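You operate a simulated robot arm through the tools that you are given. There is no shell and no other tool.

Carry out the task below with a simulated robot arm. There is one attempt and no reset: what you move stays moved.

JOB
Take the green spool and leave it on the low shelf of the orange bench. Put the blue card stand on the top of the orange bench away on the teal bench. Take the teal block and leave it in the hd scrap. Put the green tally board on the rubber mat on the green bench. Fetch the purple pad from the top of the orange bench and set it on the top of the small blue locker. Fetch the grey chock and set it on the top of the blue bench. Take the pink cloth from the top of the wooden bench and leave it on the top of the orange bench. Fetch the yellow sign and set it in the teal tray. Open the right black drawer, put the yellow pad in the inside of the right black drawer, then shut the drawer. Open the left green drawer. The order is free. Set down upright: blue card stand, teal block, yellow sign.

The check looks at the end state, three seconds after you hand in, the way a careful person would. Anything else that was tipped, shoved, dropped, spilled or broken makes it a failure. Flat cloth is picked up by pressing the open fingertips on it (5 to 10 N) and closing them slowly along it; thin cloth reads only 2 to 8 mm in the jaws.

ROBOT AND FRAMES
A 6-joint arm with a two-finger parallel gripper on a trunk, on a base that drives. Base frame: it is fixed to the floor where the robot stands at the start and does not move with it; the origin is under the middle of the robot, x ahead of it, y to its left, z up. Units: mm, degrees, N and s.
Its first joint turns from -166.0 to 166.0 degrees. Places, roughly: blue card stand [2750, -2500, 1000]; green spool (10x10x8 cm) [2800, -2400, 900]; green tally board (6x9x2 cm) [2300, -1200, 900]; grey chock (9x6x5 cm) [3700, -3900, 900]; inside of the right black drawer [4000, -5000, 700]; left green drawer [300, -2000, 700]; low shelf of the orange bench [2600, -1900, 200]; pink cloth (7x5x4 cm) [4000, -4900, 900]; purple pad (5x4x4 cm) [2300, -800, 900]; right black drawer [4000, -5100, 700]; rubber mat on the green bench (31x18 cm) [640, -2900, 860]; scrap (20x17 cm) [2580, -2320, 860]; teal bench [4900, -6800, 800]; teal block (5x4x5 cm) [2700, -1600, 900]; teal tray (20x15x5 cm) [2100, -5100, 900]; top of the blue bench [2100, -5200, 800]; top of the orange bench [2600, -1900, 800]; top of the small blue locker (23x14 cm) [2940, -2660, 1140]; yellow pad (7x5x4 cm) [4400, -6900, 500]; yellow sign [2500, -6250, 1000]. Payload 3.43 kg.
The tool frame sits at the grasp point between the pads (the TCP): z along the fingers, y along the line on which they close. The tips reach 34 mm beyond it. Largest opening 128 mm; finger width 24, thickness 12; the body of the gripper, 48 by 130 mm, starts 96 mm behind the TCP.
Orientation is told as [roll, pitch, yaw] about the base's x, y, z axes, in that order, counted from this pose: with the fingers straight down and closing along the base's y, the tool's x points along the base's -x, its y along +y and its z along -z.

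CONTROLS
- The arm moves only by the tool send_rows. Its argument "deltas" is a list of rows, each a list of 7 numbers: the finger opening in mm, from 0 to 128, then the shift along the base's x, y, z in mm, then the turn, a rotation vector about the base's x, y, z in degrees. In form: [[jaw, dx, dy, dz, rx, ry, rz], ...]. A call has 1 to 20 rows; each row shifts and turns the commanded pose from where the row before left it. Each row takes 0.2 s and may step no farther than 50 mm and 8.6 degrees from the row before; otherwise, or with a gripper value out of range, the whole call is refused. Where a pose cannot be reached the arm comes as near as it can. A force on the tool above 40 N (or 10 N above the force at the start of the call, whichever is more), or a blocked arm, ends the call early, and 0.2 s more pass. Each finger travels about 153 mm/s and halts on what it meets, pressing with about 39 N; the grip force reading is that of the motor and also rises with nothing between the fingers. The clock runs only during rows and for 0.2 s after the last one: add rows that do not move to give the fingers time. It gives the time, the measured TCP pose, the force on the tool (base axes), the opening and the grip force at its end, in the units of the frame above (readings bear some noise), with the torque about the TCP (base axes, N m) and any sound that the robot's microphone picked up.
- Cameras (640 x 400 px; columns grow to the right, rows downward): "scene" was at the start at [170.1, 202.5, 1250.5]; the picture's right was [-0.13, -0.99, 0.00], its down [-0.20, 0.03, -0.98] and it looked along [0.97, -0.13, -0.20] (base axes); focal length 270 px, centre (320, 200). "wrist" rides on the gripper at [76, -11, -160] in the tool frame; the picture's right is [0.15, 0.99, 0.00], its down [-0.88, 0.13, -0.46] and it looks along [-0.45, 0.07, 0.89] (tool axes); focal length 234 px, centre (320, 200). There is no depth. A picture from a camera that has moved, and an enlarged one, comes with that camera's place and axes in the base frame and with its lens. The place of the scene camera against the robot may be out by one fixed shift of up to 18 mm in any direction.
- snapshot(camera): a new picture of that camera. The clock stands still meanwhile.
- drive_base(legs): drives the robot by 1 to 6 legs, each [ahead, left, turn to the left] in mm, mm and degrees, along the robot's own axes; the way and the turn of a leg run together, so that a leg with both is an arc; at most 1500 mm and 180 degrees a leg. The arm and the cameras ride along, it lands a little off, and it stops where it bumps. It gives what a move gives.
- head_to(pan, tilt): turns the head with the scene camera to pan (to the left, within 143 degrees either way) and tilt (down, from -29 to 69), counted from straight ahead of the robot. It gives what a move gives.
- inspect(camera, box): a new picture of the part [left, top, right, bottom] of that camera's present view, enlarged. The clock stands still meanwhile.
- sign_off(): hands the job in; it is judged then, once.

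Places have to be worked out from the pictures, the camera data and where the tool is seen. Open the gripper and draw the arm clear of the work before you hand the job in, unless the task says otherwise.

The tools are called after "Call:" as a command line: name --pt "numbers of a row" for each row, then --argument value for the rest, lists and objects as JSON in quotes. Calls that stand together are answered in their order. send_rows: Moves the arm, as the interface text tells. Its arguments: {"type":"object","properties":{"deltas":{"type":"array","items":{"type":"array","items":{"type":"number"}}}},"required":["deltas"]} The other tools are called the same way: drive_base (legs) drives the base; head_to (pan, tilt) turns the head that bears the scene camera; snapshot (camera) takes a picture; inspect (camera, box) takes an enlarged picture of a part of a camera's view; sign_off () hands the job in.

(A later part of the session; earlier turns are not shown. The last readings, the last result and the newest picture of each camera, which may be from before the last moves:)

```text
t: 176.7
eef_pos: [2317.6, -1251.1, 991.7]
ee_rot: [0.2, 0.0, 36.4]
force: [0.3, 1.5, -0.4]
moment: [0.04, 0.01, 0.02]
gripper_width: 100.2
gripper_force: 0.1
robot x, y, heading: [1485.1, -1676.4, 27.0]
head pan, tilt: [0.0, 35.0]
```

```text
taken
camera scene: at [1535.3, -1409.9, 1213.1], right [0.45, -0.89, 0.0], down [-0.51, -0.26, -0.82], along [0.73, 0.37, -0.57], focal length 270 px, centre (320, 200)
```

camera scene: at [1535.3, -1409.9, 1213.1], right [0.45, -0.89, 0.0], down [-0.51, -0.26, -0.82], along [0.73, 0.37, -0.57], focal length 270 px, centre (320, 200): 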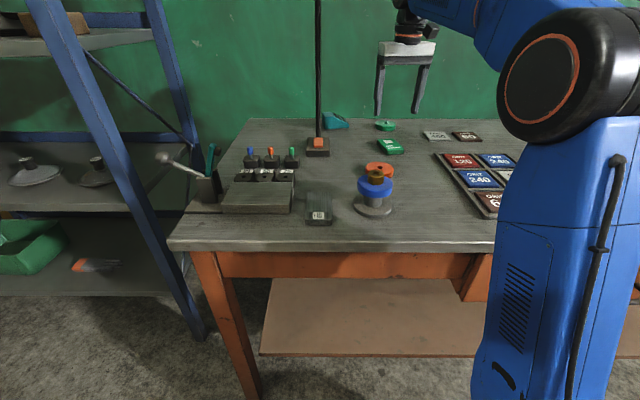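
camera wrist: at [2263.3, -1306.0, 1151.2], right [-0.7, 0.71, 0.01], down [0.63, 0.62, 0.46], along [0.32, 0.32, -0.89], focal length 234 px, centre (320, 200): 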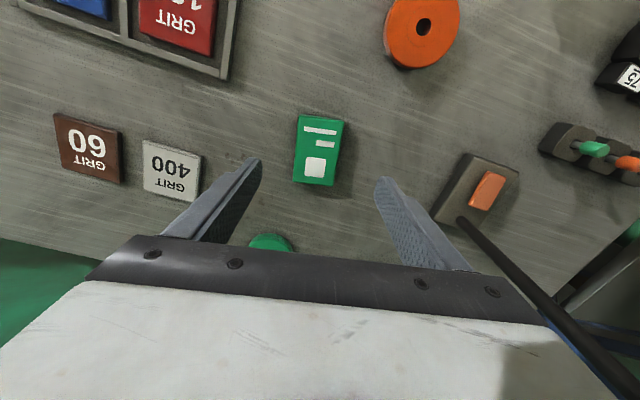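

Centred within a few mm; the lamp pole is >100 mm to the side. Descend to z≈887 and close on the board's width.

Call:
send_rows --pt "100 3 -1 -26 0 0 -2" --pt "100 0 0 -26 0 0 0" --pt "100 0 0 -26 0 0 0" --pt "100 0 0 -18 0 0 0" --pt "100 0 0 -6 0 0 0" --pt "100 0 0 -2 0 0 0" --pt "80 0 0 0 0 0 0" --pt "65 0 0 0 0 0 0" --pt "40 0 0 0 0 0 0" --pt "40 0 0 0 0 0 0"

Call:
inspect --camera "wrist" --box '[220, 80, 420, 240]'

```text
t: 178.8
eef_pos: [2322.3, -1253.1, 888.0]
ee_rot: [0.3, 0.0, 34.2]
force: [-0.1, 0.4, -0.5]
moment: [0.02, 0.04, 0.01]
gripper_width: 53.8
gripper_force: 38.8
robot x, y, heading: [1487.5, -1679.2, 26.8]
head pan, tilt: [0.0, 35.0]
```

```text
2.50 times, centred on (320, 160) of wrist
camera zoom: at [2265.1, -1306.0, 1048.0], right [-0.68, 0.73, 0.01], down [0.66, 0.6, 0.46], along [0.33, 0.31, -0.89], focal length 585 px, centre (320, 300)
```

zoom: 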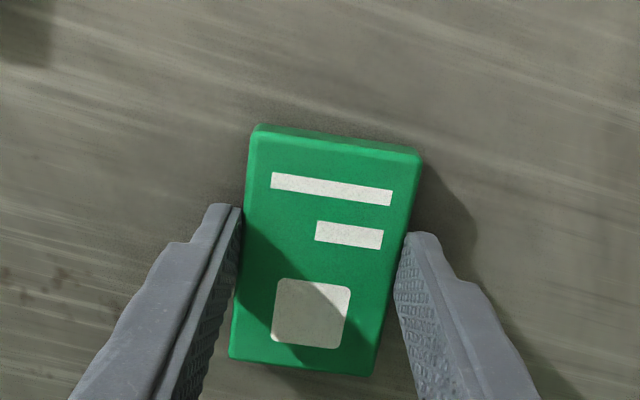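

Gripped at 53.8 mm near its middle. Lift slowly and retract.

Call:
send_rows --pt "40 0 0 4 0 0 0" --pt "40 0 0 10 0 0 0" --pt "40 0 0 20 0 0 0" --pt "40 0 0 30 0 0 0" --pt "40 0 0 40 0 0 0" --pt "40 -30 -16 30 0 0 0" --pt "40 -36 -19 20 0 0 0" --pt "40 -38 -20 15 0 0 -4" --pt "40 -38 -20 15 0 0 -4" --pt "40 -38 -20 15 0 0 0" --pt "40 -38 -20 15 0 0 0" --pt "40 -38 -20 15 0 0 0" --pt "40 -10 -5 10 0 0 0" --pt "40 0 0 0 0 0 0"

Call:
snapshot --camera "wrist"

```text
t: 181.8
eef_pos: [2055.6, -1393.4, 1124.5]
ee_rot: [0.2, 0.1, 26.3]
force: [-0.3, 0.6, -0.6]
moment: [-0.01, 0.0, 0.01]
gripper_width: 53.8
gripper_force: 38.6
robot x, y, heading: [1485.7, -1678.6, 26.7]
head pan, tilt: [0.0, 35.0]
```

```text
taken
camera wrist: at [1991.9, -1437.9, 1284.8], right [-0.57, 0.82, 0.01], down [0.73, 0.5, 0.46], along [0.37, 0.26, -0.89], focal length 234 px, centre (320, 200)
```

wrist: 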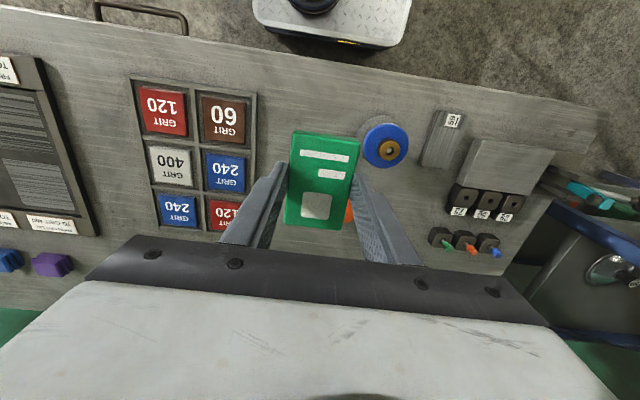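

Held. I back into the middle of the aisle, slide to the mat's station along the benches, and turn around to face the green bench.

Call:
drive_base --legs '[[-130, 0, 0], [0, -700, 0], [0, 0, 90], [0, 0, 90]]'

Call:
head_to --pan 0 --tilt 25

Call:
snapshot --camera "scene"

Call:
head_to --pan 45 --tilt 25

Call:
snapshot --camera "scene"

```text
t: 194.2
eef_pos: [1106.1, -2637.2, 1124.4]
ee_rot: [0.2, 0.1, -154.7]
force: [-0.3, -0.1, 0.0]
moment: [0.01, -0.02, 0.0]
gripper_width: 53.6
gripper_force: 38.8
robot x, y, heading: [1676.1, -2362.7, -154.5]
head pan, tilt: [0.0, 35.0]
```

```text
t: 194.9
eef_pos: [1106.4, -2637.0, 1124.2]
ee_rot: [0.3, -0.1, -154.8]
force: [-0.3, -0.3, 0.6]
moment: [0.01, -0.02, 0.03]
gripper_width: 53.6
gripper_force: 38.8
robot x, y, heading: [1683.4, -2363.8, -154.2]
head pan, tilt: [0.0, 25.0]
```

```text
taken
camera scene: at [1619.0, -2642.7, 1228.8], right [-0.43, 0.9, 0.0], down [0.38, 0.18, -0.91], along [-0.82, -0.39, -0.42], focal length 270 px, centre (320, 200)
```

scene: 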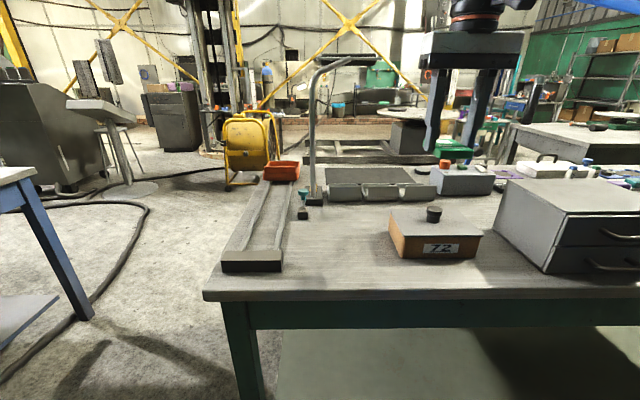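

```text
t: 196.1
eef_pos: [1106.5, -2638.0, 1124.1]
ee_rot: [0.3, 0.1, -154.8]
force: [-0.5, -0.8, 0.1]
moment: [0.02, -0.01, 0.0]
gripper_width: 53.5
gripper_force: 39.0
robot x, y, heading: [1683.3, -2366.1, -154.3]
head pan, tilt: [45.0, 25.0]
```

```text
taken
camera scene: at [1671.4, -2689.8, 1228.9], right [-0.94, 0.33, 0.0], down [0.14, 0.4, -0.91], along [-0.3, -0.85, -0.42], focal length 270 px, centre (320, 200)
```

scene: 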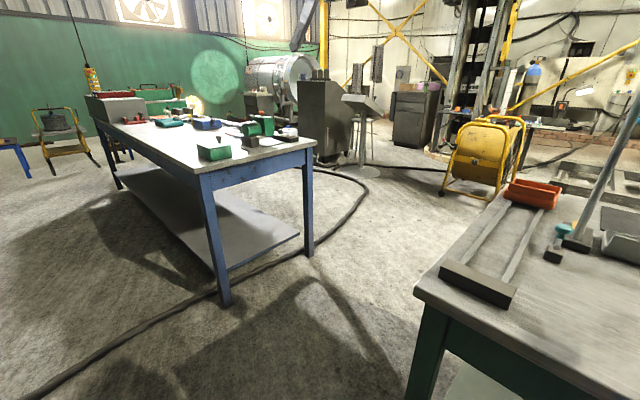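

The mat lies beyond the bins from this side, so I'll go around the green bench's end. I slide left past its end and drive to its far side.

Call:
drive_base --legs '[[0, 900, 0.7], [1000, 0, 0]]'

Call:
head_to --pan -20 --tilt 25

Call:
snapshot --camera "scene"

Call:
head_to --pan 30 --tilt 25

Call:
snapshot --camera "scene"

```text
t: 205.6
eef_pos: [623.2, -3929.2, 1124.1]
ee_rot: [0.2, 0.0, -152.2]
force: [-0.7, 0.0, -0.2]
moment: [-0.03, 0.01, -0.01]
gripper_width: 53.6
gripper_force: 38.6
robot x, y, heading: [1188.7, -3630.0, -151.9]
head pan, tilt: [45.0, 25.0]
```

```text
t: 206.9
eef_pos: [622.2, -3929.9, 1124.3]
ee_rot: [0.3, 0.0, -152.1]
force: [-0.4, -0.4, -0.9]
moment: [0.01, 0.0, 0.01]
gripper_width: 53.6
gripper_force: 39.2
robot x, y, heading: [1187.7, -3633.2, -151.9]
head pan, tilt: [-20.0, 25.0]
```

```text
taken
camera scene: at [1125.1, -3880.9, 1228.9], right [-0.14, 0.99, 0.0], down [0.42, 0.06, -0.91], along [-0.9, -0.13, -0.42], focal length 270 px, centre (320, 200)
```

scene: 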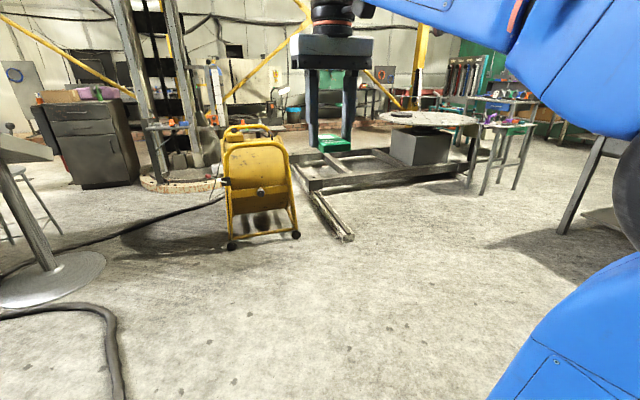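

```text
t: 208.1
eef_pos: [622.9, -3930.7, 1124.6]
ee_rot: [0.3, 0.0, -152.3]
force: [0.0, -0.3, -0.7]
moment: [0.0, 0.02, 0.02]
gripper_width: 53.4
gripper_force: 38.2
robot x, y, heading: [1181.7, -3629.9, -151.7]
head pan, tilt: [30.0, 25.0]
```

```text
taken
camera scene: at [1167.8, -3946.0, 1228.9], right [-0.85, 0.53, 0.0], down [0.22, 0.36, -0.91], along [-0.48, -0.77, -0.42], focal length 270 px, centre (320, 200)
```

scene: 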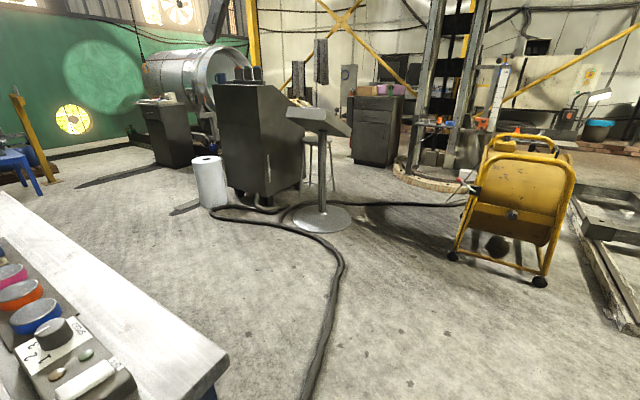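

Path ahead is clear (fan and floor frame are far enough). I drive on ~980 mm, slide right ~900 mm behind the green bench, and turn around to face it.

Call:
drive_base --legs '[[980, 0, -1.5], [0, -900, 0], [0, 0, 90], [0, 0, 90]]'

Call:
head_to --pan 0 --tilt 25

Call:
snapshot --camera "scene"

Call:
snapshot --camera "wrist"

```text
t: 225.1
eef_pos: [494.5, -2981.0, 1124.8]
ee_rot: [0.3, 0.0, 27.3]
force: [-0.1, 0.5, -0.5]
moment: [0.0, 0.01, -0.01]
gripper_width: 53.4
gripper_force: 38.9
robot x, y, heading: [-71.9, -3275.5, 27.8]
head pan, tilt: [30.0, 25.0]
```

```text
t: 226.0
eef_pos: [494.5, -2980.1, 1124.1]
ee_rot: [0.3, 0.0, 27.4]
force: [-0.4, -1.2, -0.2]
moment: [-0.02, 0.01, -0.02]
gripper_width: 53.6
gripper_force: 38.8
robot x, y, heading: [-71.5, -3276.5, 27.8]
head pan, tilt: [0.0, 25.0]
```

```text
taken
camera scene: at [-22.3, -3005.8, 1228.9], right [0.47, -0.88, 0.0], down [-0.37, -0.2, -0.91], along [0.8, 0.42, -0.42], focal length 270 px, centre (320, 200)
```

scene: 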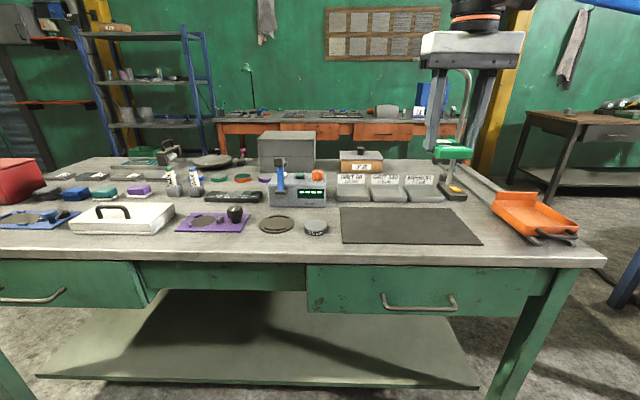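

```text
taken
camera wrist: at [431.5, -3027.1, 1284.8], right [-0.58, 0.81, 0.01], down [0.72, 0.52, 0.46], along [0.37, 0.27, -0.89], focal length 234 px, centre (320, 200)
```

wrist: 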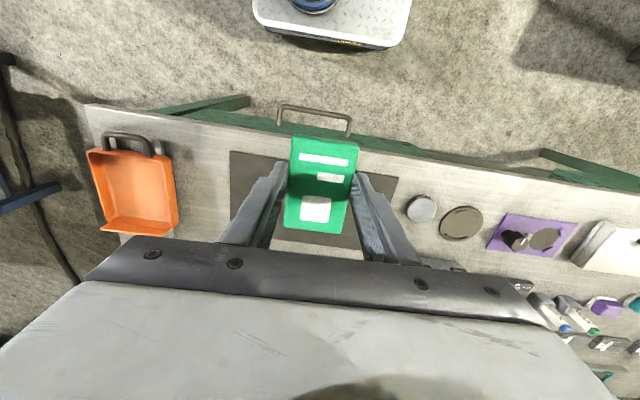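

The rubber mat is directly ahead (centre ≈[636,-2903]). I move the board above it and lower to ~40 mm above.

Call:
send_rows --pt "40 28.3 15.4 -30 0 0 0" --pt "40 28.3 15.4 -30 0 0 0" --pt "40 28.3 15.4 -30 0 0 0" --pt "40 28.3 15.4 -30 0 0 0" --pt "40 28.3 15.4 -30 0 0 0" --pt "40 0 0 -30 0 0 0" --pt "40 0 0 -20 0 0 0" --pt "40 0 0 0 0 0 0"

Call:
snapshot --camera "wrist"

Call:
inspect --camera "scene" --box '[320, 140, 500, 260]'

```text
t: 227.8
eef_pos: [634.8, -2904.5, 925.5]
ee_rot: [0.3, 0.0, 27.4]
force: [-0.6, 1.2, 0.1]
moment: [0.01, 0.02, -0.01]
gripper_width: 53.6
gripper_force: 39.5
robot x, y, heading: [-68.2, -3276.5, 27.8]
head pan, tilt: [0.0, 25.0]
```

```text
taken
camera wrist: at [572.5, -2950.5, 1084.6], right [-0.58, 0.81, 0.01], down [0.72, 0.52, 0.46], along [0.37, 0.27, -0.89], focal length 234 px, centre (320, 200)
```

wrist: 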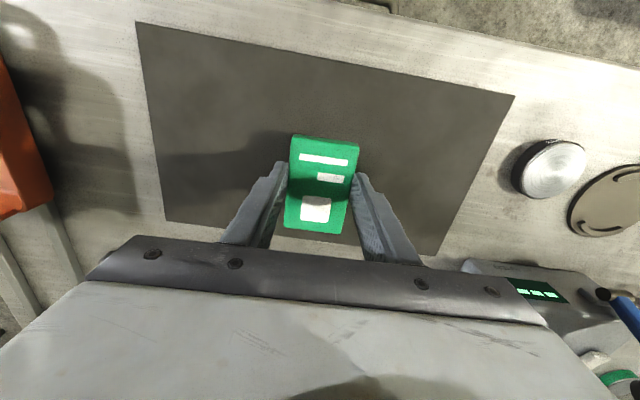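

```text
3.33 times, centred on (410, 200) of scene
camera zoom: at [-22.2, -3005.9, 1228.9], right [0.47, -0.88, 0.0], down [-0.37, -0.2, -0.91], along [0.8, 0.42, -0.42], focal length 901 px, centre (20, 200)
```

zoom: 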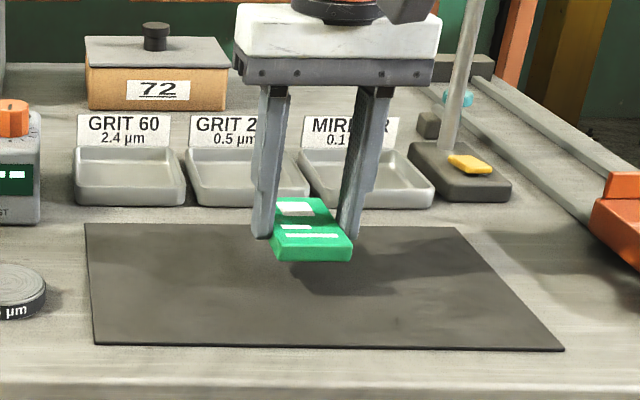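

Centred over the mat. Lower to contact in small steps.

Call:
send_rows --pt "40 0 0 -10 0 0 0" --pt "40 0 0 -6 0 0 0" --pt "40 0 0 -3 0 0 0" --pt "40 0 0 -2 0 0 0" --pt "40 0 0 -2 0 0 0" --pt "40 0 0 0 0 0 0"

Call:
send_rows --pt "40 0 0 -2 0 0 0" --pt "40 0 0 -2 0 0 0" --pt "40 0 0 0 0 0 0"

```text
t: 229.2
eef_pos: [636.9, -2903.7, 903.2]
ee_rot: [0.4, 0.0, 27.3]
force: [0.2, 0.0, -0.7]
moment: [0.04, 0.02, 0.02]
gripper_width: 53.7
gripper_force: 38.5
robot x, y, heading: [-71.9, -3277.1, 28.0]
head pan, tilt: [0.0, 25.0]
```

```text
t: 230.0
eef_pos: [635.8, -2904.8, 898.1]
ee_rot: [0.2, 0.1, 27.3]
force: [0.2, -0.2, -1.2]
moment: [0.02, 0.02, 0.02]
gripper_width: 53.9
gripper_force: 39.3
robot x, y, heading: [-67.4, -3279.8, 27.7]
head pan, tilt: [0.0, 25.0]
```

Call:
send_rows --pt "40 0 0 -2 0 0 0" --pt "40 0 0 0 0 0 0"

Call:
send_rows --pt "40 0 0 -2 0 0 0" --pt "40 0 0 0 0 0 0"

Call:
send_rows --pt "40 0 0 -2 0 0 0" --pt "40 0 0 0 0 0 0"

```text
t: 230.6
eef_pos: [638.1, -2905.6, 896.4]
ee_rot: [0.4, 0.1, 27.4]
force: [0.6, -0.9, -0.3]
moment: [0.02, -0.01, -0.01]
gripper_width: 53.4
gripper_force: 39.1
robot x, y, heading: [-69.9, -3276.8, 28.0]
head pan, tilt: [0.0, 25.0]
```

```text
t: 231.2
eef_pos: [636.5, -2903.7, 892.4]
ee_rot: [0.3, -0.1, 27.4]
force: [0.2, -0.1, -0.1]
moment: [-0.02, 0.0, -0.02]
gripper_width: 53.8
gripper_force: 38.7
robot x, y, heading: [-66.8, -3275.5, 27.9]
head pan, tilt: [0.0, 25.0]
```

```text
t: 231.8
eef_pos: [636.7, -2904.3, 892.3]
ee_rot: [0.3, -0.2, 27.3]
force: [0.5, 1.6, 4.8]
moment: [-0.09, -0.01, 0.08]
gripper_width: 54.0
gripper_force: 39.5
robot x, y, heading: [-69.0, -3276.4, 28.1]
head pan, tilt: [0.0, 25.0]
```

Contact (4.8 N). I open and rise straight up, then retract and look.

Call:
send_rows --pt "60 0 0 0 0 0 0" --pt "75 0 0 0 0 0 0" --pt "75 0 0 10 0 0 0" --pt "75 0 0 30 0 0 0" --pt "75 0 0 40 0 0 0" --pt "75 0 0 40 0 0 0" --pt "75 -30 -16 30 0 0 0" --pt "75 -36 -19 20 0 0 0" --pt "75 -38 -20 20 0 0 0" --pt "75 0 0 0 0 0 0"

Call:
snapshot --camera "scene"

Call:
head_to --pan 30 --tilt 30

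Call:
snapshot --camera "scene"

```text
t: 234.0
eef_pos: [531.8, -2959.6, 1080.1]
ee_rot: [0.3, 0.0, 27.5]
force: [0.4, 0.2, -0.1]
moment: [0.0, 0.01, -0.04]
gripper_width: 75.1
gripper_force: 0.1
robot x, y, heading: [-67.2, -3274.4, 27.9]
head pan, tilt: [0.0, 25.0]
```

```text
taken
camera scene: at [-22.1, -3005.8, 1228.9], right [0.47, -0.88, 0.0], down [-0.37, -0.2, -0.91], along [0.8, 0.42, -0.42], focal length 270 px, centre (320, 200)
```

scene: 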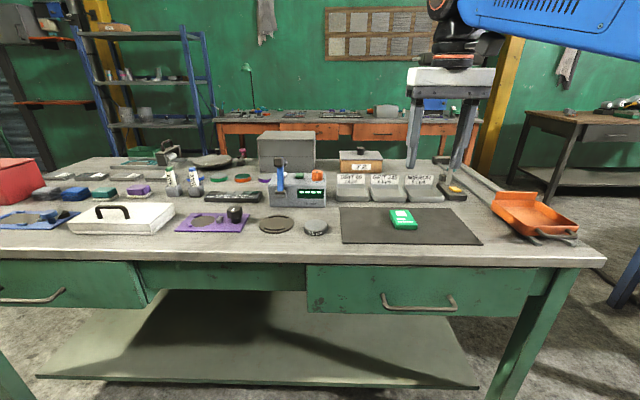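

```text
t: 235.0
eef_pos: [530.6, -2959.0, 1080.2]
ee_rot: [0.3, 0.1, 27.5]
force: [0.0, -0.3, -0.2]
moment: [-0.03, 0.01, 0.02]
gripper_width: 74.8
gripper_force: 0.0
robot x, y, heading: [-69.8, -3276.1, 27.9]
head pan, tilt: [30.0, 30.0]
```

```text
taken
camera scene: at [-55.5, -2972.4, 1220.9], right [0.85, -0.53, 0.0], down [-0.27, -0.42, -0.87], along [0.46, 0.73, -0.5], focal length 270 px, centre (320, 200)
```

scene: 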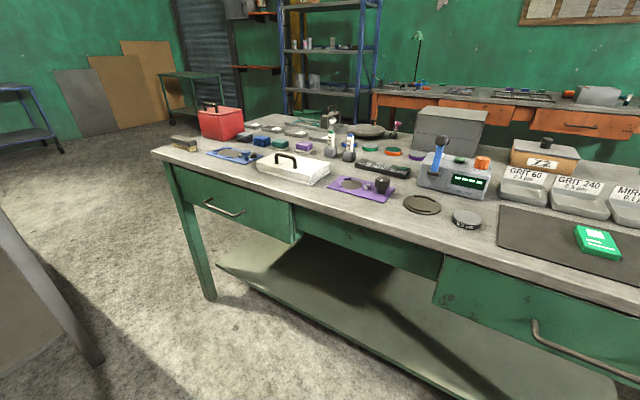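

The tally board is on the mat. Next the left green drawer (handle ≈ s 187 along the bench, z≈720). I slide left to it and back off so the arm can reach the handle horizontally.

Call:
drive_base --legs '[[-60, 0, -1.4], [0, 975, 0], [-380, 0, 0]]'

Call:
head_to --pan 0 --tilt 25

Call:
snapshot --camera "scene"

Call:
snapshot --camera "wrist"

```text
t: 242.7
eef_pos: [-292.9, -2297.1, 1079.5]
ee_rot: [0.3, 0.0, 25.8]
force: [0.0, 1.0, 0.2]
moment: [-0.01, 0.0, -0.01]
gripper_width: 75.0
gripper_force: 0.1
robot x, y, heading: [-900.4, -2601.2, 26.4]
head pan, tilt: [30.0, 30.0]
```

```text
t: 243.6
eef_pos: [-293.4, -2298.0, 1080.9]
ee_rot: [0.2, 0.0, 25.9]
force: [0.0, 0.7, 0.2]
moment: [0.04, -0.02, -0.04]
gripper_width: 75.1
gripper_force: 0.0
robot x, y, heading: [-903.8, -2602.2, 26.4]
head pan, tilt: [0.0, 25.0]
```

```text
taken
camera scene: at [-847.6, -2330.4, 1228.9], right [0.44, -0.9, 0.0], down [-0.38, -0.19, -0.91], along [0.81, 0.4, -0.42], focal length 270 px, centre (320, 200)
```

scene: 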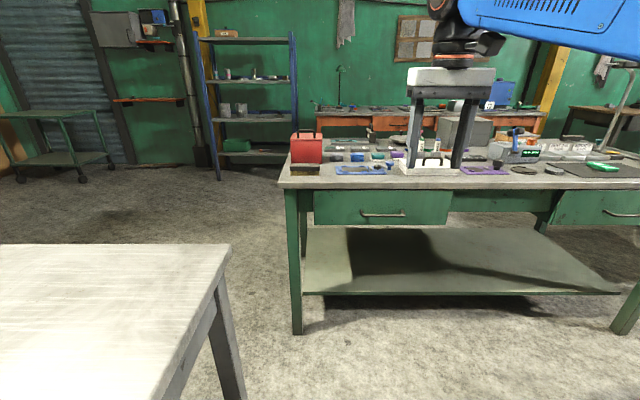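

```text
taken
camera wrist: at [-357.6, -2341.7, 1239.7], right [-0.56, 0.83, 0.01], down [0.74, 0.5, 0.46], along [0.37, 0.26, -0.89], focal length 234 px, centre (320, 200)
```

wrist: 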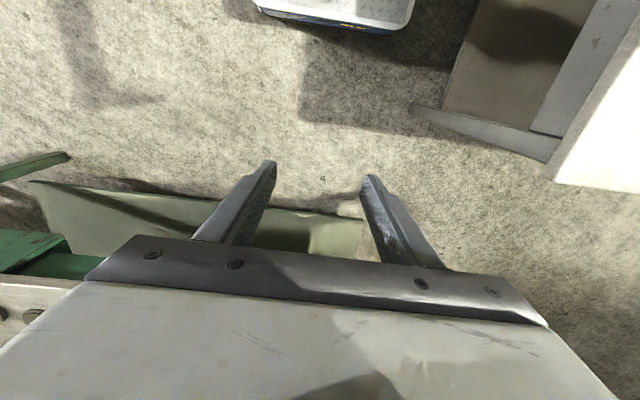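

I zoom in on the drawer and handle.

Call:
inspect --camera "scene" --box '[300, 170, 460, 250]'

Call:
head_to --pan 10 --tilt 45

Call:
snapshot --camera "scene"

```text
4.00 times, centred on (380, 210) of scene
camera zoom: at [-847.6, -2330.4, 1228.9], right [0.44, -0.9, 0.0], down [-0.38, -0.19, -0.91], along [0.81, 0.4, -0.42], focal length 1082 px, centre (80, 160)
```

zoom: 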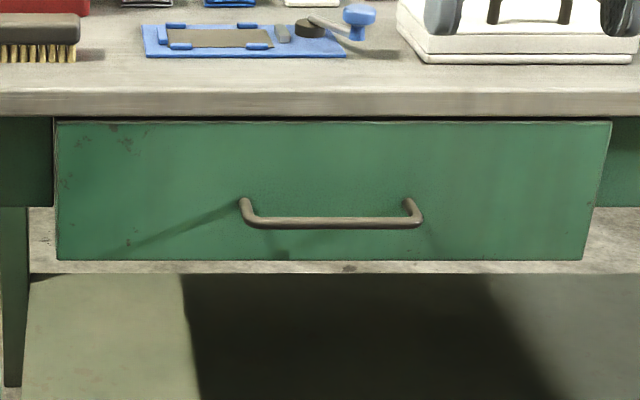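

```text
t: 244.4
eef_pos: [-293.4, -2297.8, 1079.7]
ee_rot: [0.3, 0.0, 26.0]
force: [0.0, -0.4, 0.0]
moment: [0.03, 0.0, 0.02]
gripper_width: 75.3
gripper_force: 0.0
robot x, y, heading: [-902.2, -2599.8, 26.6]
head pan, tilt: [10.0, 45.0]
```

```text
taken
camera scene: at [-864.6, -2323.1, 1198.4], right [0.59, -0.81, 0.0], down [-0.57, -0.42, -0.71], along [0.57, 0.42, -0.71], focal length 270 px, centre (320, 200)
```

scene: 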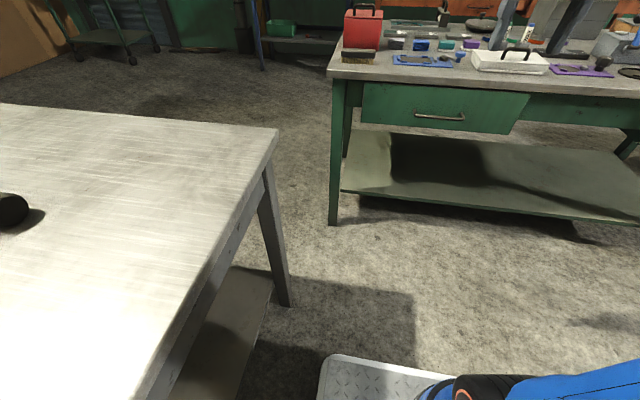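

The handle bar is ~158 mm long at ≈[75,-2144,744], protruding ~40 mm. I'll grip it from the front with the tool near-horizontal and jaws vertical. First tilt the tool forward 75° while advancing.

Call:
send_rows --pt "60 24 11.8 -10 3.68 -7.48 0" --pt "60 24 11.8 -10 3.68 -7.48 0" --pt "60 24 11.8 -10 3.68 -7.48 0" --pt "60 24 11.8 -10 3.68 -7.48 0" --pt "60 24 11.8 -10 3.68 -7.48 0" --pt "60 24 11.8 -10 3.68 -7.48 0" --pt "60 24 11.8 -10 3.68 -7.48 0" --pt "60 24 11.8 -10 3.68 -7.48 0" --pt "60 24 11.8 -10 3.68 -7.48 0" --pt "60 0 0 0 0 0 0"

Call:
snapshot --camera "scene"

```text
t: 246.6
eef_pos: [-82.7, -2195.9, 992.8]
ee_rot: [0.9, -72.4, 25.0]
force: [-0.9, -0.3, -0.2]
moment: [-0.02, 0.02, 0.04]
gripper_width: 59.9
gripper_force: 0.0
out of reach, approached as far as the arm can: row 9
robot x, y, heading: [-901.1, -2599.1, 26.3]
head pan, tilt: [10.0, 45.0]
```

```text
taken
camera scene: at [-864.6, -2323.1, 1198.3], right [0.59, -0.81, 0.0], down [-0.57, -0.42, -0.71], along [0.57, 0.42, -0.71], focal length 270 px, centre (320, 200)
```

scene: 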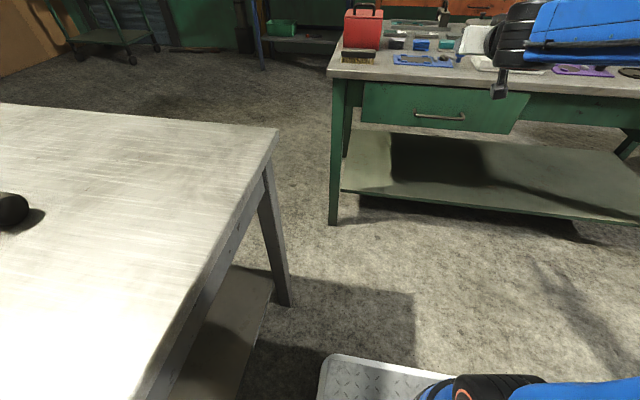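

Tilt is ~72°. Now roll 90° about the tool axis so the jaws close vertically, while lowering a bit.

Call:
send_rows --pt "60 0 0 -15 7.06 3.29 -2.47" --pt "60 0 0 -15 7.06 3.29 -2.47" --pt "60 0 0 -15 7.06 3.29 -2.47" --pt "60 0 0 -15 7.06 3.29 -2.47" --pt "60 0 0 -15 7.06 3.29 -2.47" --pt "60 0 0 -15 7.06 3.29 -2.47" --pt "60 0 0 -15 7.06 3.29 -2.47" --pt "60 0 0 -15 7.06 3.29 -2.47" --pt "60 0 0 -15 7.06 3.29 -2.47" --pt "60 0 0 -15 7.06 3.29 -2.47" --pt "60 0 0 -15 7.06 3.29 -2.47" --pt "60 0 0 0 0 0 0"

Call:
snapshot --camera "wrist"

Call:
snapshot --camera "scene"

```text
t: 249.2
eef_pos: [-114.8, -2192.4, 1006.8]
ee_rot: [72.2, -1.1, -66.9]
force: [0.1, -0.2, 0.0]
moment: [-0.01, -0.04, 0.0]
gripper_width: 59.9
gripper_force: 0.0
out of reach, approached as far as the arm can: row 5, 6, 7, 8, 9, 10, 11
robot x, y, heading: [-905.1, -2597.3, 26.1]
head pan, tilt: [10.0, 45.0]
```

```text
taken
camera wrist: at [-289.9, -2182.3, 1044.0], right [0.22, 0.27, 0.94], down [-0.02, -0.96, 0.28], along [0.98, -0.08, -0.2], focal length 234 px, centre (320, 200)
```

wrist: 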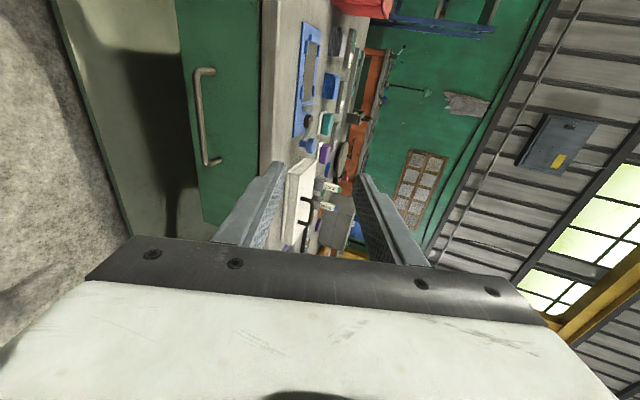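

```text
taken
camera scene: at [-864.6, -2323.1, 1198.3], right [0.59, -0.81, 0.0], down [-0.57, -0.42, -0.71], along [0.57, 0.42, -0.71], focal length 270 px, centre (320, 200)
```

scene: 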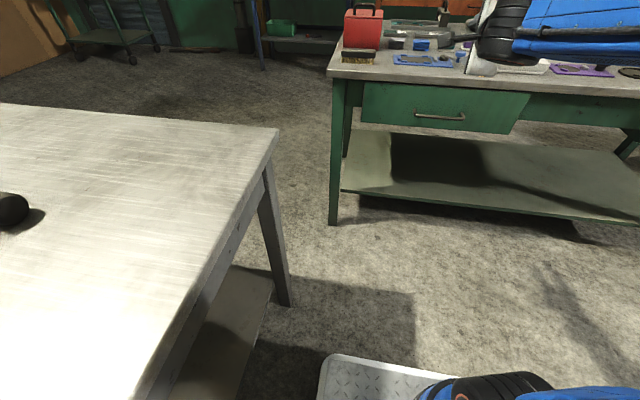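

The jaws are vertical now, but the arm is too folded here to go lower. I check behind before backing the base ~170 mm.

Call:
head_to --pan 143 --tilt 35

Call:
snapshot --camera "scene"

Call:
head_to --pan -143 --tilt 35

Call:
snapshot --camera "scene"

```text
t: 251.4
eef_pos: [-115.7, -2191.4, 1006.3]
ee_rot: [72.1, -1.3, -67.0]
force: [0.3, 0.3, -0.2]
moment: [0.0, -0.04, -0.05]
gripper_width: 59.9
gripper_force: 0.0
robot x, y, heading: [-905.5, -2600.3, 26.3]
head pan, tilt: [143.0, 35.0]
```

```text
taken
camera scene: at [-1016.7, -2354.8, 1213.1], right [0.19, 0.98, 0.0], down [0.56, -0.11, -0.82], along [-0.8, 0.15, -0.57], focal length 270 px, centre (320, 200)
```

scene: 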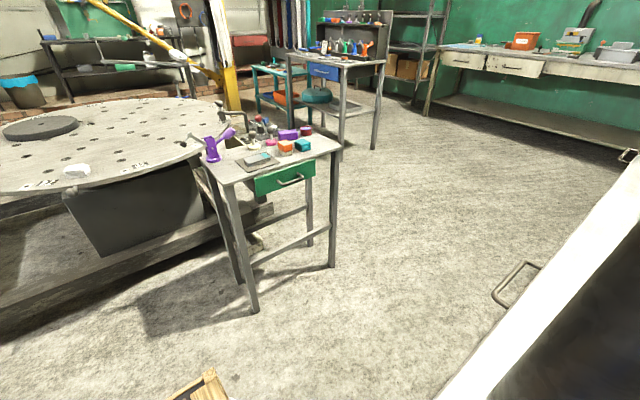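

```text
t: 255.3
eef_pos: [-115.7, -2192.1, 1007.3]
ee_rot: [72.1, -1.2, -67.0]
force: [0.0, -0.4, -0.3]
moment: [0.01, -0.01, -0.03]
gripper_width: 59.9
gripper_force: 0.1
robot x, y, heading: [-902.7, -2597.5, 26.2]
head pan, tilt: [-143.0, 35.0]
```

```text
taken
camera scene: at [-969.7, -2449.9, 1213.1], right [-0.89, 0.45, 0.0], down [0.26, 0.51, -0.82], along [-0.37, -0.73, -0.57], focal length 270 px, centre (320, 200)
```

scene: 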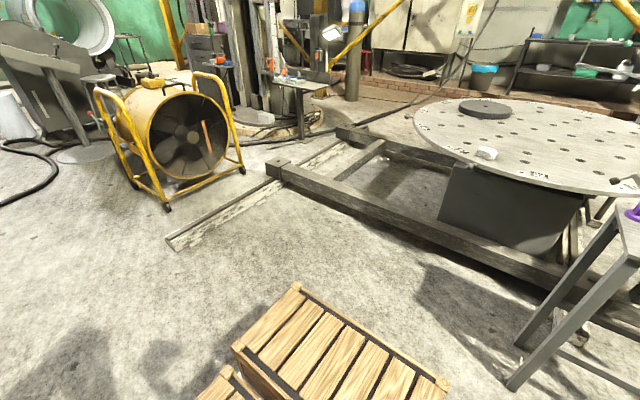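

Behind is clear for 200 mm. I back up 180 mm.

Call:
drive_base --legs '[[-180, 0, 0]]'

Call:
send_rows --pt "60 30 15 -30 0 0 3.5" --pt "60 30 15 -35 0 0 0" --pt "60 20 10 -40 0 0 0" --pt "60 10 5 -45 0 0 0" --pt "60 10 5 -45 0 0 0" --pt "60 10 5 -40 0 0 0" --pt "60 0 0 0 0 0 0"

Call:
head_to --pan 0 --tilt 30

Call:
snapshot --camera "scene"

Call:
snapshot --camera "wrist"

```text
t: 256.8
eef_pos: [-277.9, -2276.0, 1007.1]
ee_rot: [72.1, -1.1, -67.3]
force: [0.0, -0.3, 0.3]
moment: [-0.03, 0.0, -0.02]
gripper_width: 60.0
gripper_force: 0.0
robot x, y, heading: [-1065.2, -2677.5, 25.8]
head pan, tilt: [-143.0, 35.0]
```

```text
t: 258.4
eef_pos: [-160.6, -2237.3, 922.0]
ee_rot: [66.3, -1.4, -62.8]
force: [-0.1, 0.2, -0.1]
moment: [0.04, -0.01, 0.0]
gripper_width: 60.1
gripper_force: 0.1
out of reach, approached as far as the arm can: row 1, 2, 3, 4, 5, 6
robot x, y, heading: [-1065.3, -2677.9, 25.9]
head pan, tilt: [-143.0, 35.0]
```

```text
t: 260.7
eef_pos: [-160.7, -2237.3, 921.3]
ee_rot: [66.3, -1.4, -62.8]
force: [0.2, 0.2, 0.6]
moment: [0.0, -0.02, -0.02]
gripper_width: 59.9
gripper_force: 0.0
robot x, y, heading: [-1065.6, -2677.4, 26.0]
head pan, tilt: [0.0, 30.0]
```

```text
taken
camera scene: at [-1011.7, -2412.0, 1220.9], right [0.44, -0.9, 0.0], down [-0.45, -0.22, -0.87], along [0.78, 0.38, -0.5], focal length 270 px, centre (320, 200)
```

scene: 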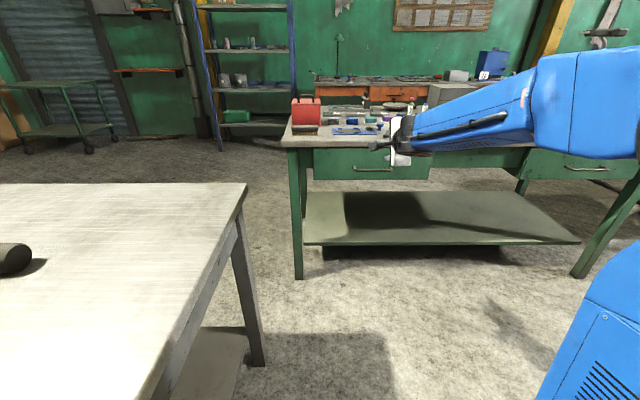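

```text
taken
camera wrist: at [-331.5, -2238.3, 974.4], right [0.28, 0.33, 0.9], down [0.08, -0.94, 0.32], along [0.96, -0.02, -0.29], focal length 234 px, centre (320, 200)
```

wrist: 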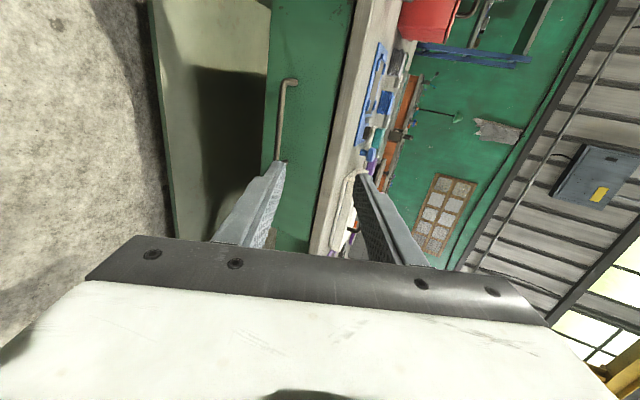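

The arm needs to be more extended and pitched down a bit more for this. I pitch the tool ~11° further down and move forward, then lower toward the handle.

Call:
send_rows --pt "50 20 10 0 -2.42 4.93 0" --pt "50 20 10 0 -2.42 4.93 0" --pt "50 20 10 -20 0 0 0" --pt "50 15 7.5 -25 0 0 0" --pt "50 15 7.5 -25 0 0 0" --pt "50 15 7.5 -25 0 0 0" --pt "50 0 0 0 0 0 0"

Call:
snapshot --camera "wrist"

```text
t: 262.3
eef_pos: [-64.7, -2185.9, 794.4]
ee_rot: [57.3, -1.2, -62.9]
force: [0.3, 0.2, 0.3]
moment: [0.02, 0.01, 0.03]
gripper_width: 49.8
gripper_force: 0.0
out of reach, approached as far as the arm can: row 2
robot x, y, heading: [-1065.6, -2684.1, 25.8]
head pan, tilt: [0.0, 30.0]
```

```text
taken
camera wrist: at [-225.4, -2182.0, 870.5], right [0.4, 0.39, 0.83], down [0.12, -0.92, 0.37], along [0.91, -0.05, -0.42], focal length 234 px, centre (320, 200)
```

wrist: 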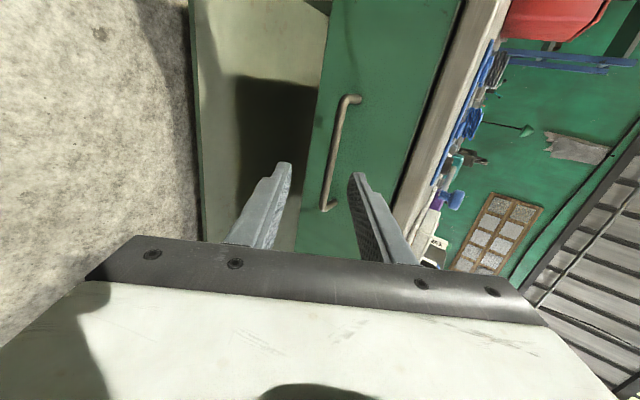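

The handle is in view between the fingers; the bar's middle is at about [72,-2138,733]. I move to a pre-grasp 70 mm back along the tool axis.

Call:
send_rows --pt "56 25 5.3 -5.3 0 0 0" --pt "56 25 5.2 -5.3 0 0 0" --pt "56 24.3 5.2 -5.4 0 0 0" --pt "56 0 0 0 0 0 0"

Call:
snapshot --camera "wrist"

Call:
inspect --camera "scene" --box '[280, 90, 460, 200]'

```text
t: 263.3
eef_pos: [10.0, -2170.6, 779.7]
ee_rot: [57.2, -1.1, -62.9]
force: [1.4, 0.1, 0.0]
moment: [0.01, 0.01, 0.03]
gripper_width: 56.4
gripper_force: 0.1
robot x, y, heading: [-1064.2, -2680.7, 26.0]
head pan, tilt: [0.0, 30.0]
```

```text
taken
camera wrist: at [-152.3, -2166.7, 855.8], right [0.4, 0.39, 0.83], down [0.12, -0.92, 0.37], along [0.91, -0.05, -0.42], focal length 234 px, centre (320, 200)
```

wrist: 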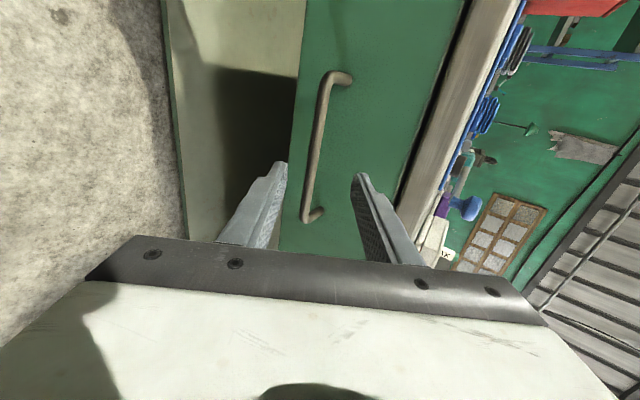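

```text
3.56 times, centred on (370, 145) of scene
camera zoom: at [-1011.7, -2411.9, 1220.9], right [0.44, -0.9, 0.0], down [-0.45, -0.22, -0.87], along [0.78, 0.38, -0.5], focal length 962 px, centre (142, 396)
```

zoom: 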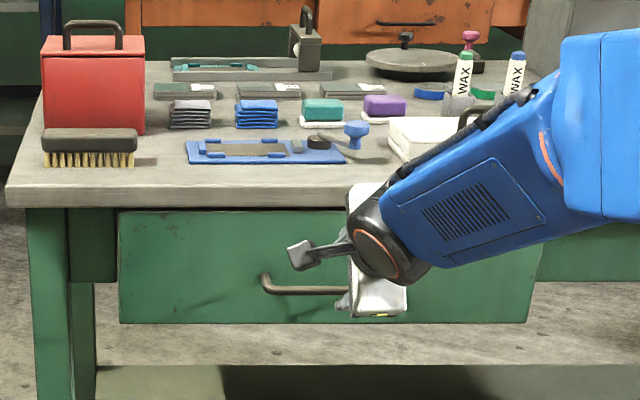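

The bar passes between the fingertips. I narrow the jaws to 40 mm and advance ~50 mm along the tool axis with a slight downward correction.

Call:
send_rows --pt "40 11.2 5.7 -11.2 0 0 0" --pt "40 11.2 5.7 -11.2 0 0 0" --pt "38 6 3 -6 0 0 0" --pt "38 0 0 0 0 0 0"

Call:
inspect --camera "wrist" --box '[220, 60, 420, 240]'

```text
t: 264.3
eef_pos: [38.7, -2157.1, 752.4]
ee_rot: [57.3, -1.2, -62.9]
force: [0.0, -0.5, -1.0]
moment: [0.01, 0.01, 0.04]
gripper_width: 38.0
gripper_force: 0.1
robot x, y, heading: [-1063.1, -2674.9, 26.1]
head pan, tilt: [0.0, 30.0]
```

```text
2.22 times, centred on (320, 150) of wrist
camera zoom: at [-123.6, -2152.6, 828.6], right [0.4, 0.39, 0.83], down [0.12, -0.92, 0.37], along [0.91, -0.05, -0.42], focal length 520 px, centre (320, 311)
```

zoom: 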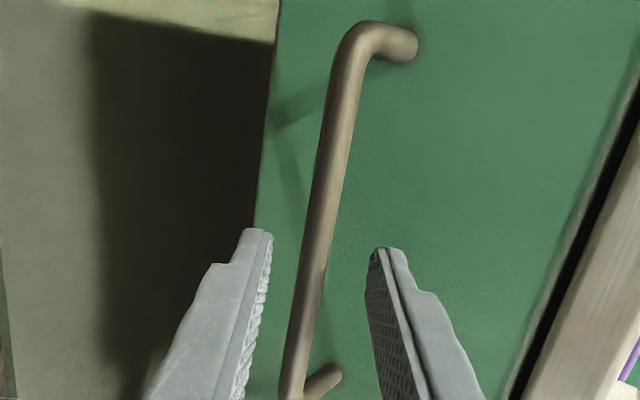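

The bar runs cleanly between the fingers. I shift 20 mm left toward its middle and advance 20 mm more.

Call:
send_rows --pt "38 -9 18 0 0 0 0" --pt "38 7.5 4 -5.5 0 0 0" --pt "38 7.5 4 -5.5 0 0 0" --pt "38 0 0 0 0 0 0"

Call:
inspect --camera "wrist" --box '[220, 60, 420, 240]'

Call:
inspect --camera "scene" --box '[280, 90, 460, 200]'

```text
t: 265.3
eef_pos: [43.6, -2131.5, 740.0]
ee_rot: [57.3, -1.2, -62.9]
force: [0.4, -0.3, 0.1]
moment: [0.02, -0.03, 0.05]
gripper_width: 38.0
gripper_force: 0.1
robot x, y, heading: [-1065.8, -2681.1, 26.0]
head pan, tilt: [0.0, 30.0]
```

```text
2.22 times, centred on (320, 150) of wrist
camera zoom: at [-118.3, -2127.1, 816.4], right [0.4, 0.39, 0.83], down [0.12, -0.92, 0.37], along [0.91, -0.05, -0.42], focal length 520 px, centre (320, 311)
```

zoom: 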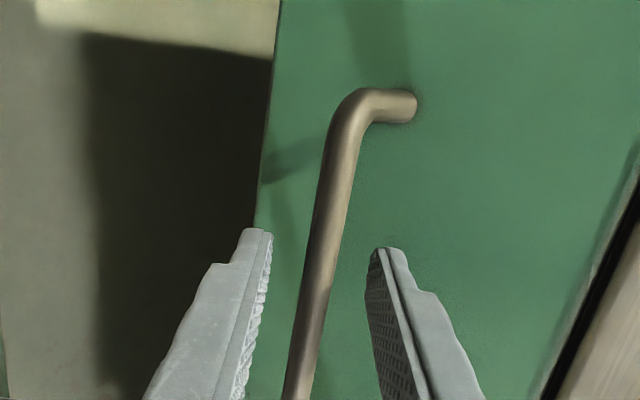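

```text
3.56 times, centred on (370, 145) of scene
camera zoom: at [-1011.7, -2411.9, 1220.9], right [0.44, -0.9, 0.0], down [-0.45, -0.22, -0.87], along [0.78, 0.38, -0.5], focal length 962 px, centre (142, 396)
```

zoom: 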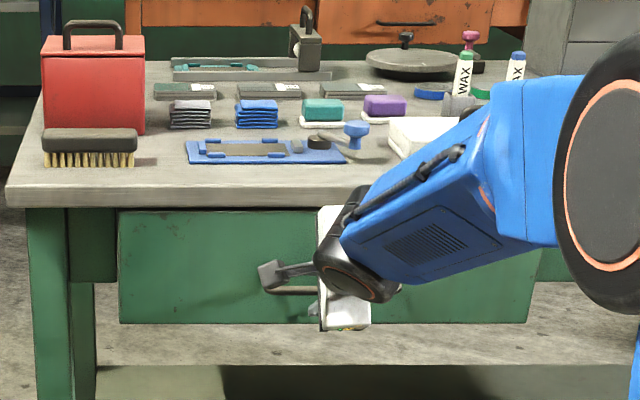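

The bar is now between the pads. I close on it.

Call:
send_rows --pt "28 0 0 0 0 0 0" --pt "18 0 0 0 0 0 0" --pt "4 0 0 0 0 0 0" --pt "4 0 0 0 0 0 0"

Call:
inspect --camera "wrist" --box '[220, 60, 420, 240]'

```text
t: 266.3
eef_pos: [42.5, -2132.1, 739.7]
ee_rot: [57.1, -1.0, -62.9]
force: [-8.1, -2.4, -4.0]
moment: [0.7, 0.58, -0.69]
gripper_width: 12.0
gripper_force: 44.7
robot x, y, heading: [-1065.8, -2679.4, 26.1]
head pan, tilt: [0.0, 30.0]
```

```text
2.22 times, centred on (320, 150) of wrist
camera zoom: at [-118.5, -2127.3, 816.1], right [0.4, 0.39, 0.83], down [0.12, -0.92, 0.37], along [0.91, -0.05, -0.42], focal length 520 px, centre (320, 311)
```

zoom: 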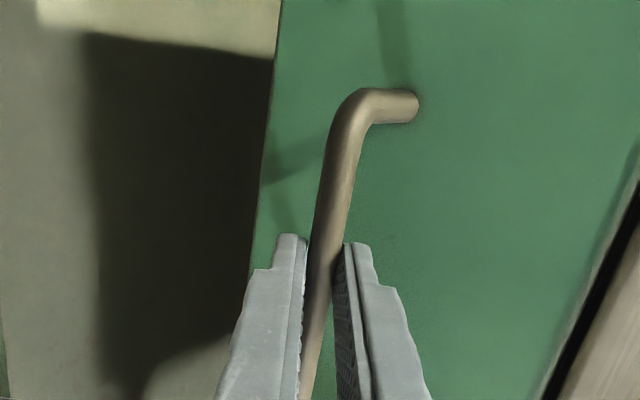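

Gripped (12 mm). I pull gently straight out with the arm and watch the force.

Call:
send_rows --pt "4 -9 -4.5 0 0 0 0" --pt "4 -13.4 -6.7 0 0 0 0" --pt "4 -13.4 -6.7 0 0 0 0" --pt "4 -13.4 -6.7 0 0 0 0" --pt "4 0 0 0 0 0 0"

Call:
snapshot --camera "scene"

```text
t: 267.5
eef_pos: [-5.9, -2155.3, 741.5]
ee_rot: [56.6, -1.1, -62.7]
force: [-8.3, 10.7, -17.8]
moment: [0.88, 0.83, -0.24]
gripper_width: 11.9
gripper_force: 45.1
robot x, y, heading: [-1061.3, -2680.5, 26.2]
head pan, tilt: [0.0, 30.0]
```

```text
taken
camera scene: at [-1011.3, -2411.2, 1220.7], right [0.44, -0.9, 0.0], down [-0.45, -0.22, -0.87], along [0.78, 0.38, -0.5], focal length 270 px, centre (320, 200)
```

scene: 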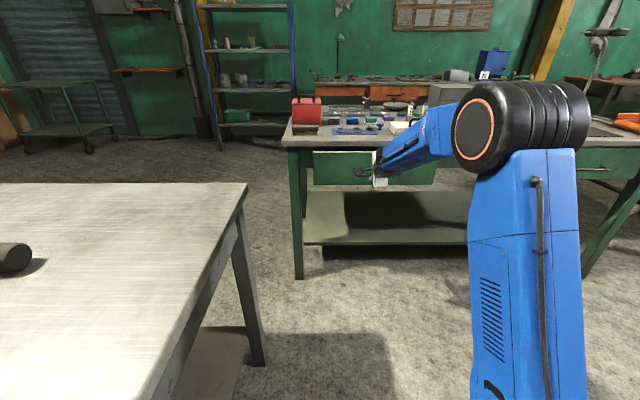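

The drawer is sliding out. I continue by driving the base straight back 150 mm.

Call:
drive_base --legs '[[-150, 0, 0]]'

Call:
snapshot --camera "scene"

Call:
snapshot --camera "wrist"

```text
t: 269.2
eef_pos: [-141.7, -2224.0, 739.7]
ee_rot: [56.6, -1.1, -62.9]
force: [1.0, 1.2, -2.5]
moment: [0.79, 0.45, -0.59]
gripper_width: 12.3
gripper_force: 44.7
robot x, y, heading: [-1199.8, -2745.4, 25.7]
head pan, tilt: [0.0, 30.0]
stopped in leg 1: the force on the tool passed its limit at 40 N (the readings are from after the stop); the commanded pose is now the measured one
```

```text
taken
camera scene: at [-1147.9, -2478.4, 1220.9], right [0.44, -0.9, 0.0], down [-0.45, -0.22, -0.87], along [0.78, 0.38, -0.5], focal length 270 px, centre (320, 200)
```

scene: 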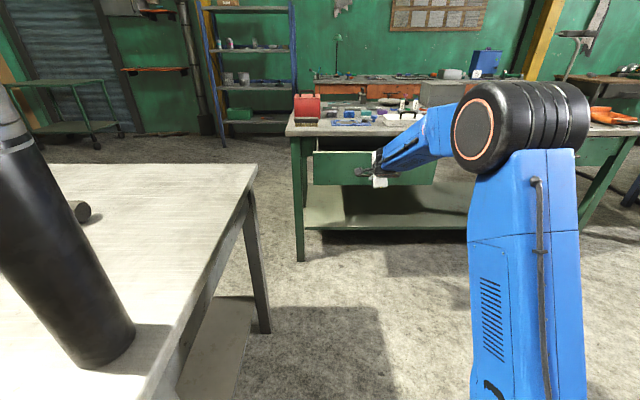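

```text
taken
camera wrist: at [-302.3, -2218.7, 817.8], right [0.41, 0.39, 0.82], down [0.12, -0.92, 0.38], along [0.9, -0.05, -0.43], focal length 234 px, centre (320, 200)
```

wrist: 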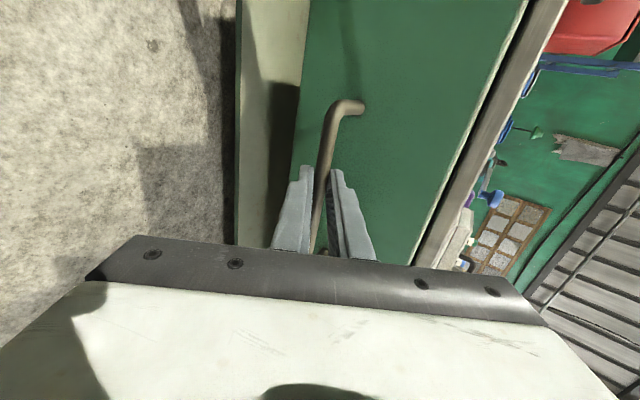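

The drawer is out ~205 mm; a 40 N stop came at the end. I try a little more to see whether it is at its stop.

Call:
drive_base --legs '[[-60, 0, 0]]'

Call:
head_to --pan 15 --tilt 30

Call:
snapshot --camera "scene"

```text
t: 270.2
eef_pos: [-196.0, -2251.0, 740.3]
ee_rot: [56.6, -1.2, -62.8]
force: [0.8, 4.4, -4.3]
moment: [0.81, 0.47, -0.56]
gripper_width: 12.0
gripper_force: 44.7
robot x, y, heading: [-1258.6, -2771.3, 25.9]
head pan, tilt: [0.0, 30.0]
```

```text
t: 271.0
eef_pos: [-195.8, -2250.1, 740.4]
ee_rot: [56.6, -1.1, -62.9]
force: [0.6, -0.1, -2.7]
moment: [0.75, 0.44, -0.68]
gripper_width: 12.1
gripper_force: 44.8
robot x, y, heading: [-1253.3, -2765.7, 26.0]
head pan, tilt: [15.0, 30.0]
```

```text
taken
camera scene: at [-1214.6, -2484.9, 1220.9], right [0.66, -0.76, 0.0], down [-0.38, -0.33, -0.87], along [0.65, 0.57, -0.5], focal length 270 px, centre (320, 200)
```

scene: 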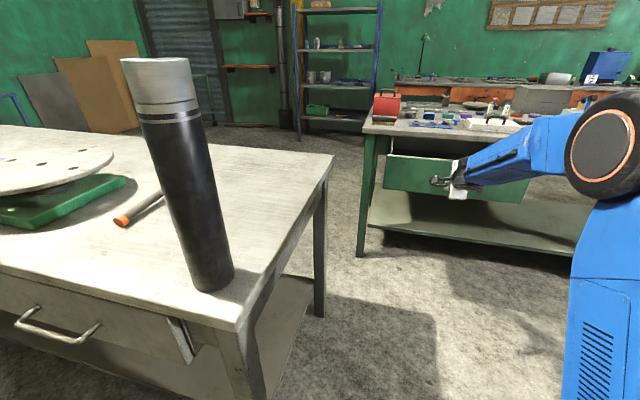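

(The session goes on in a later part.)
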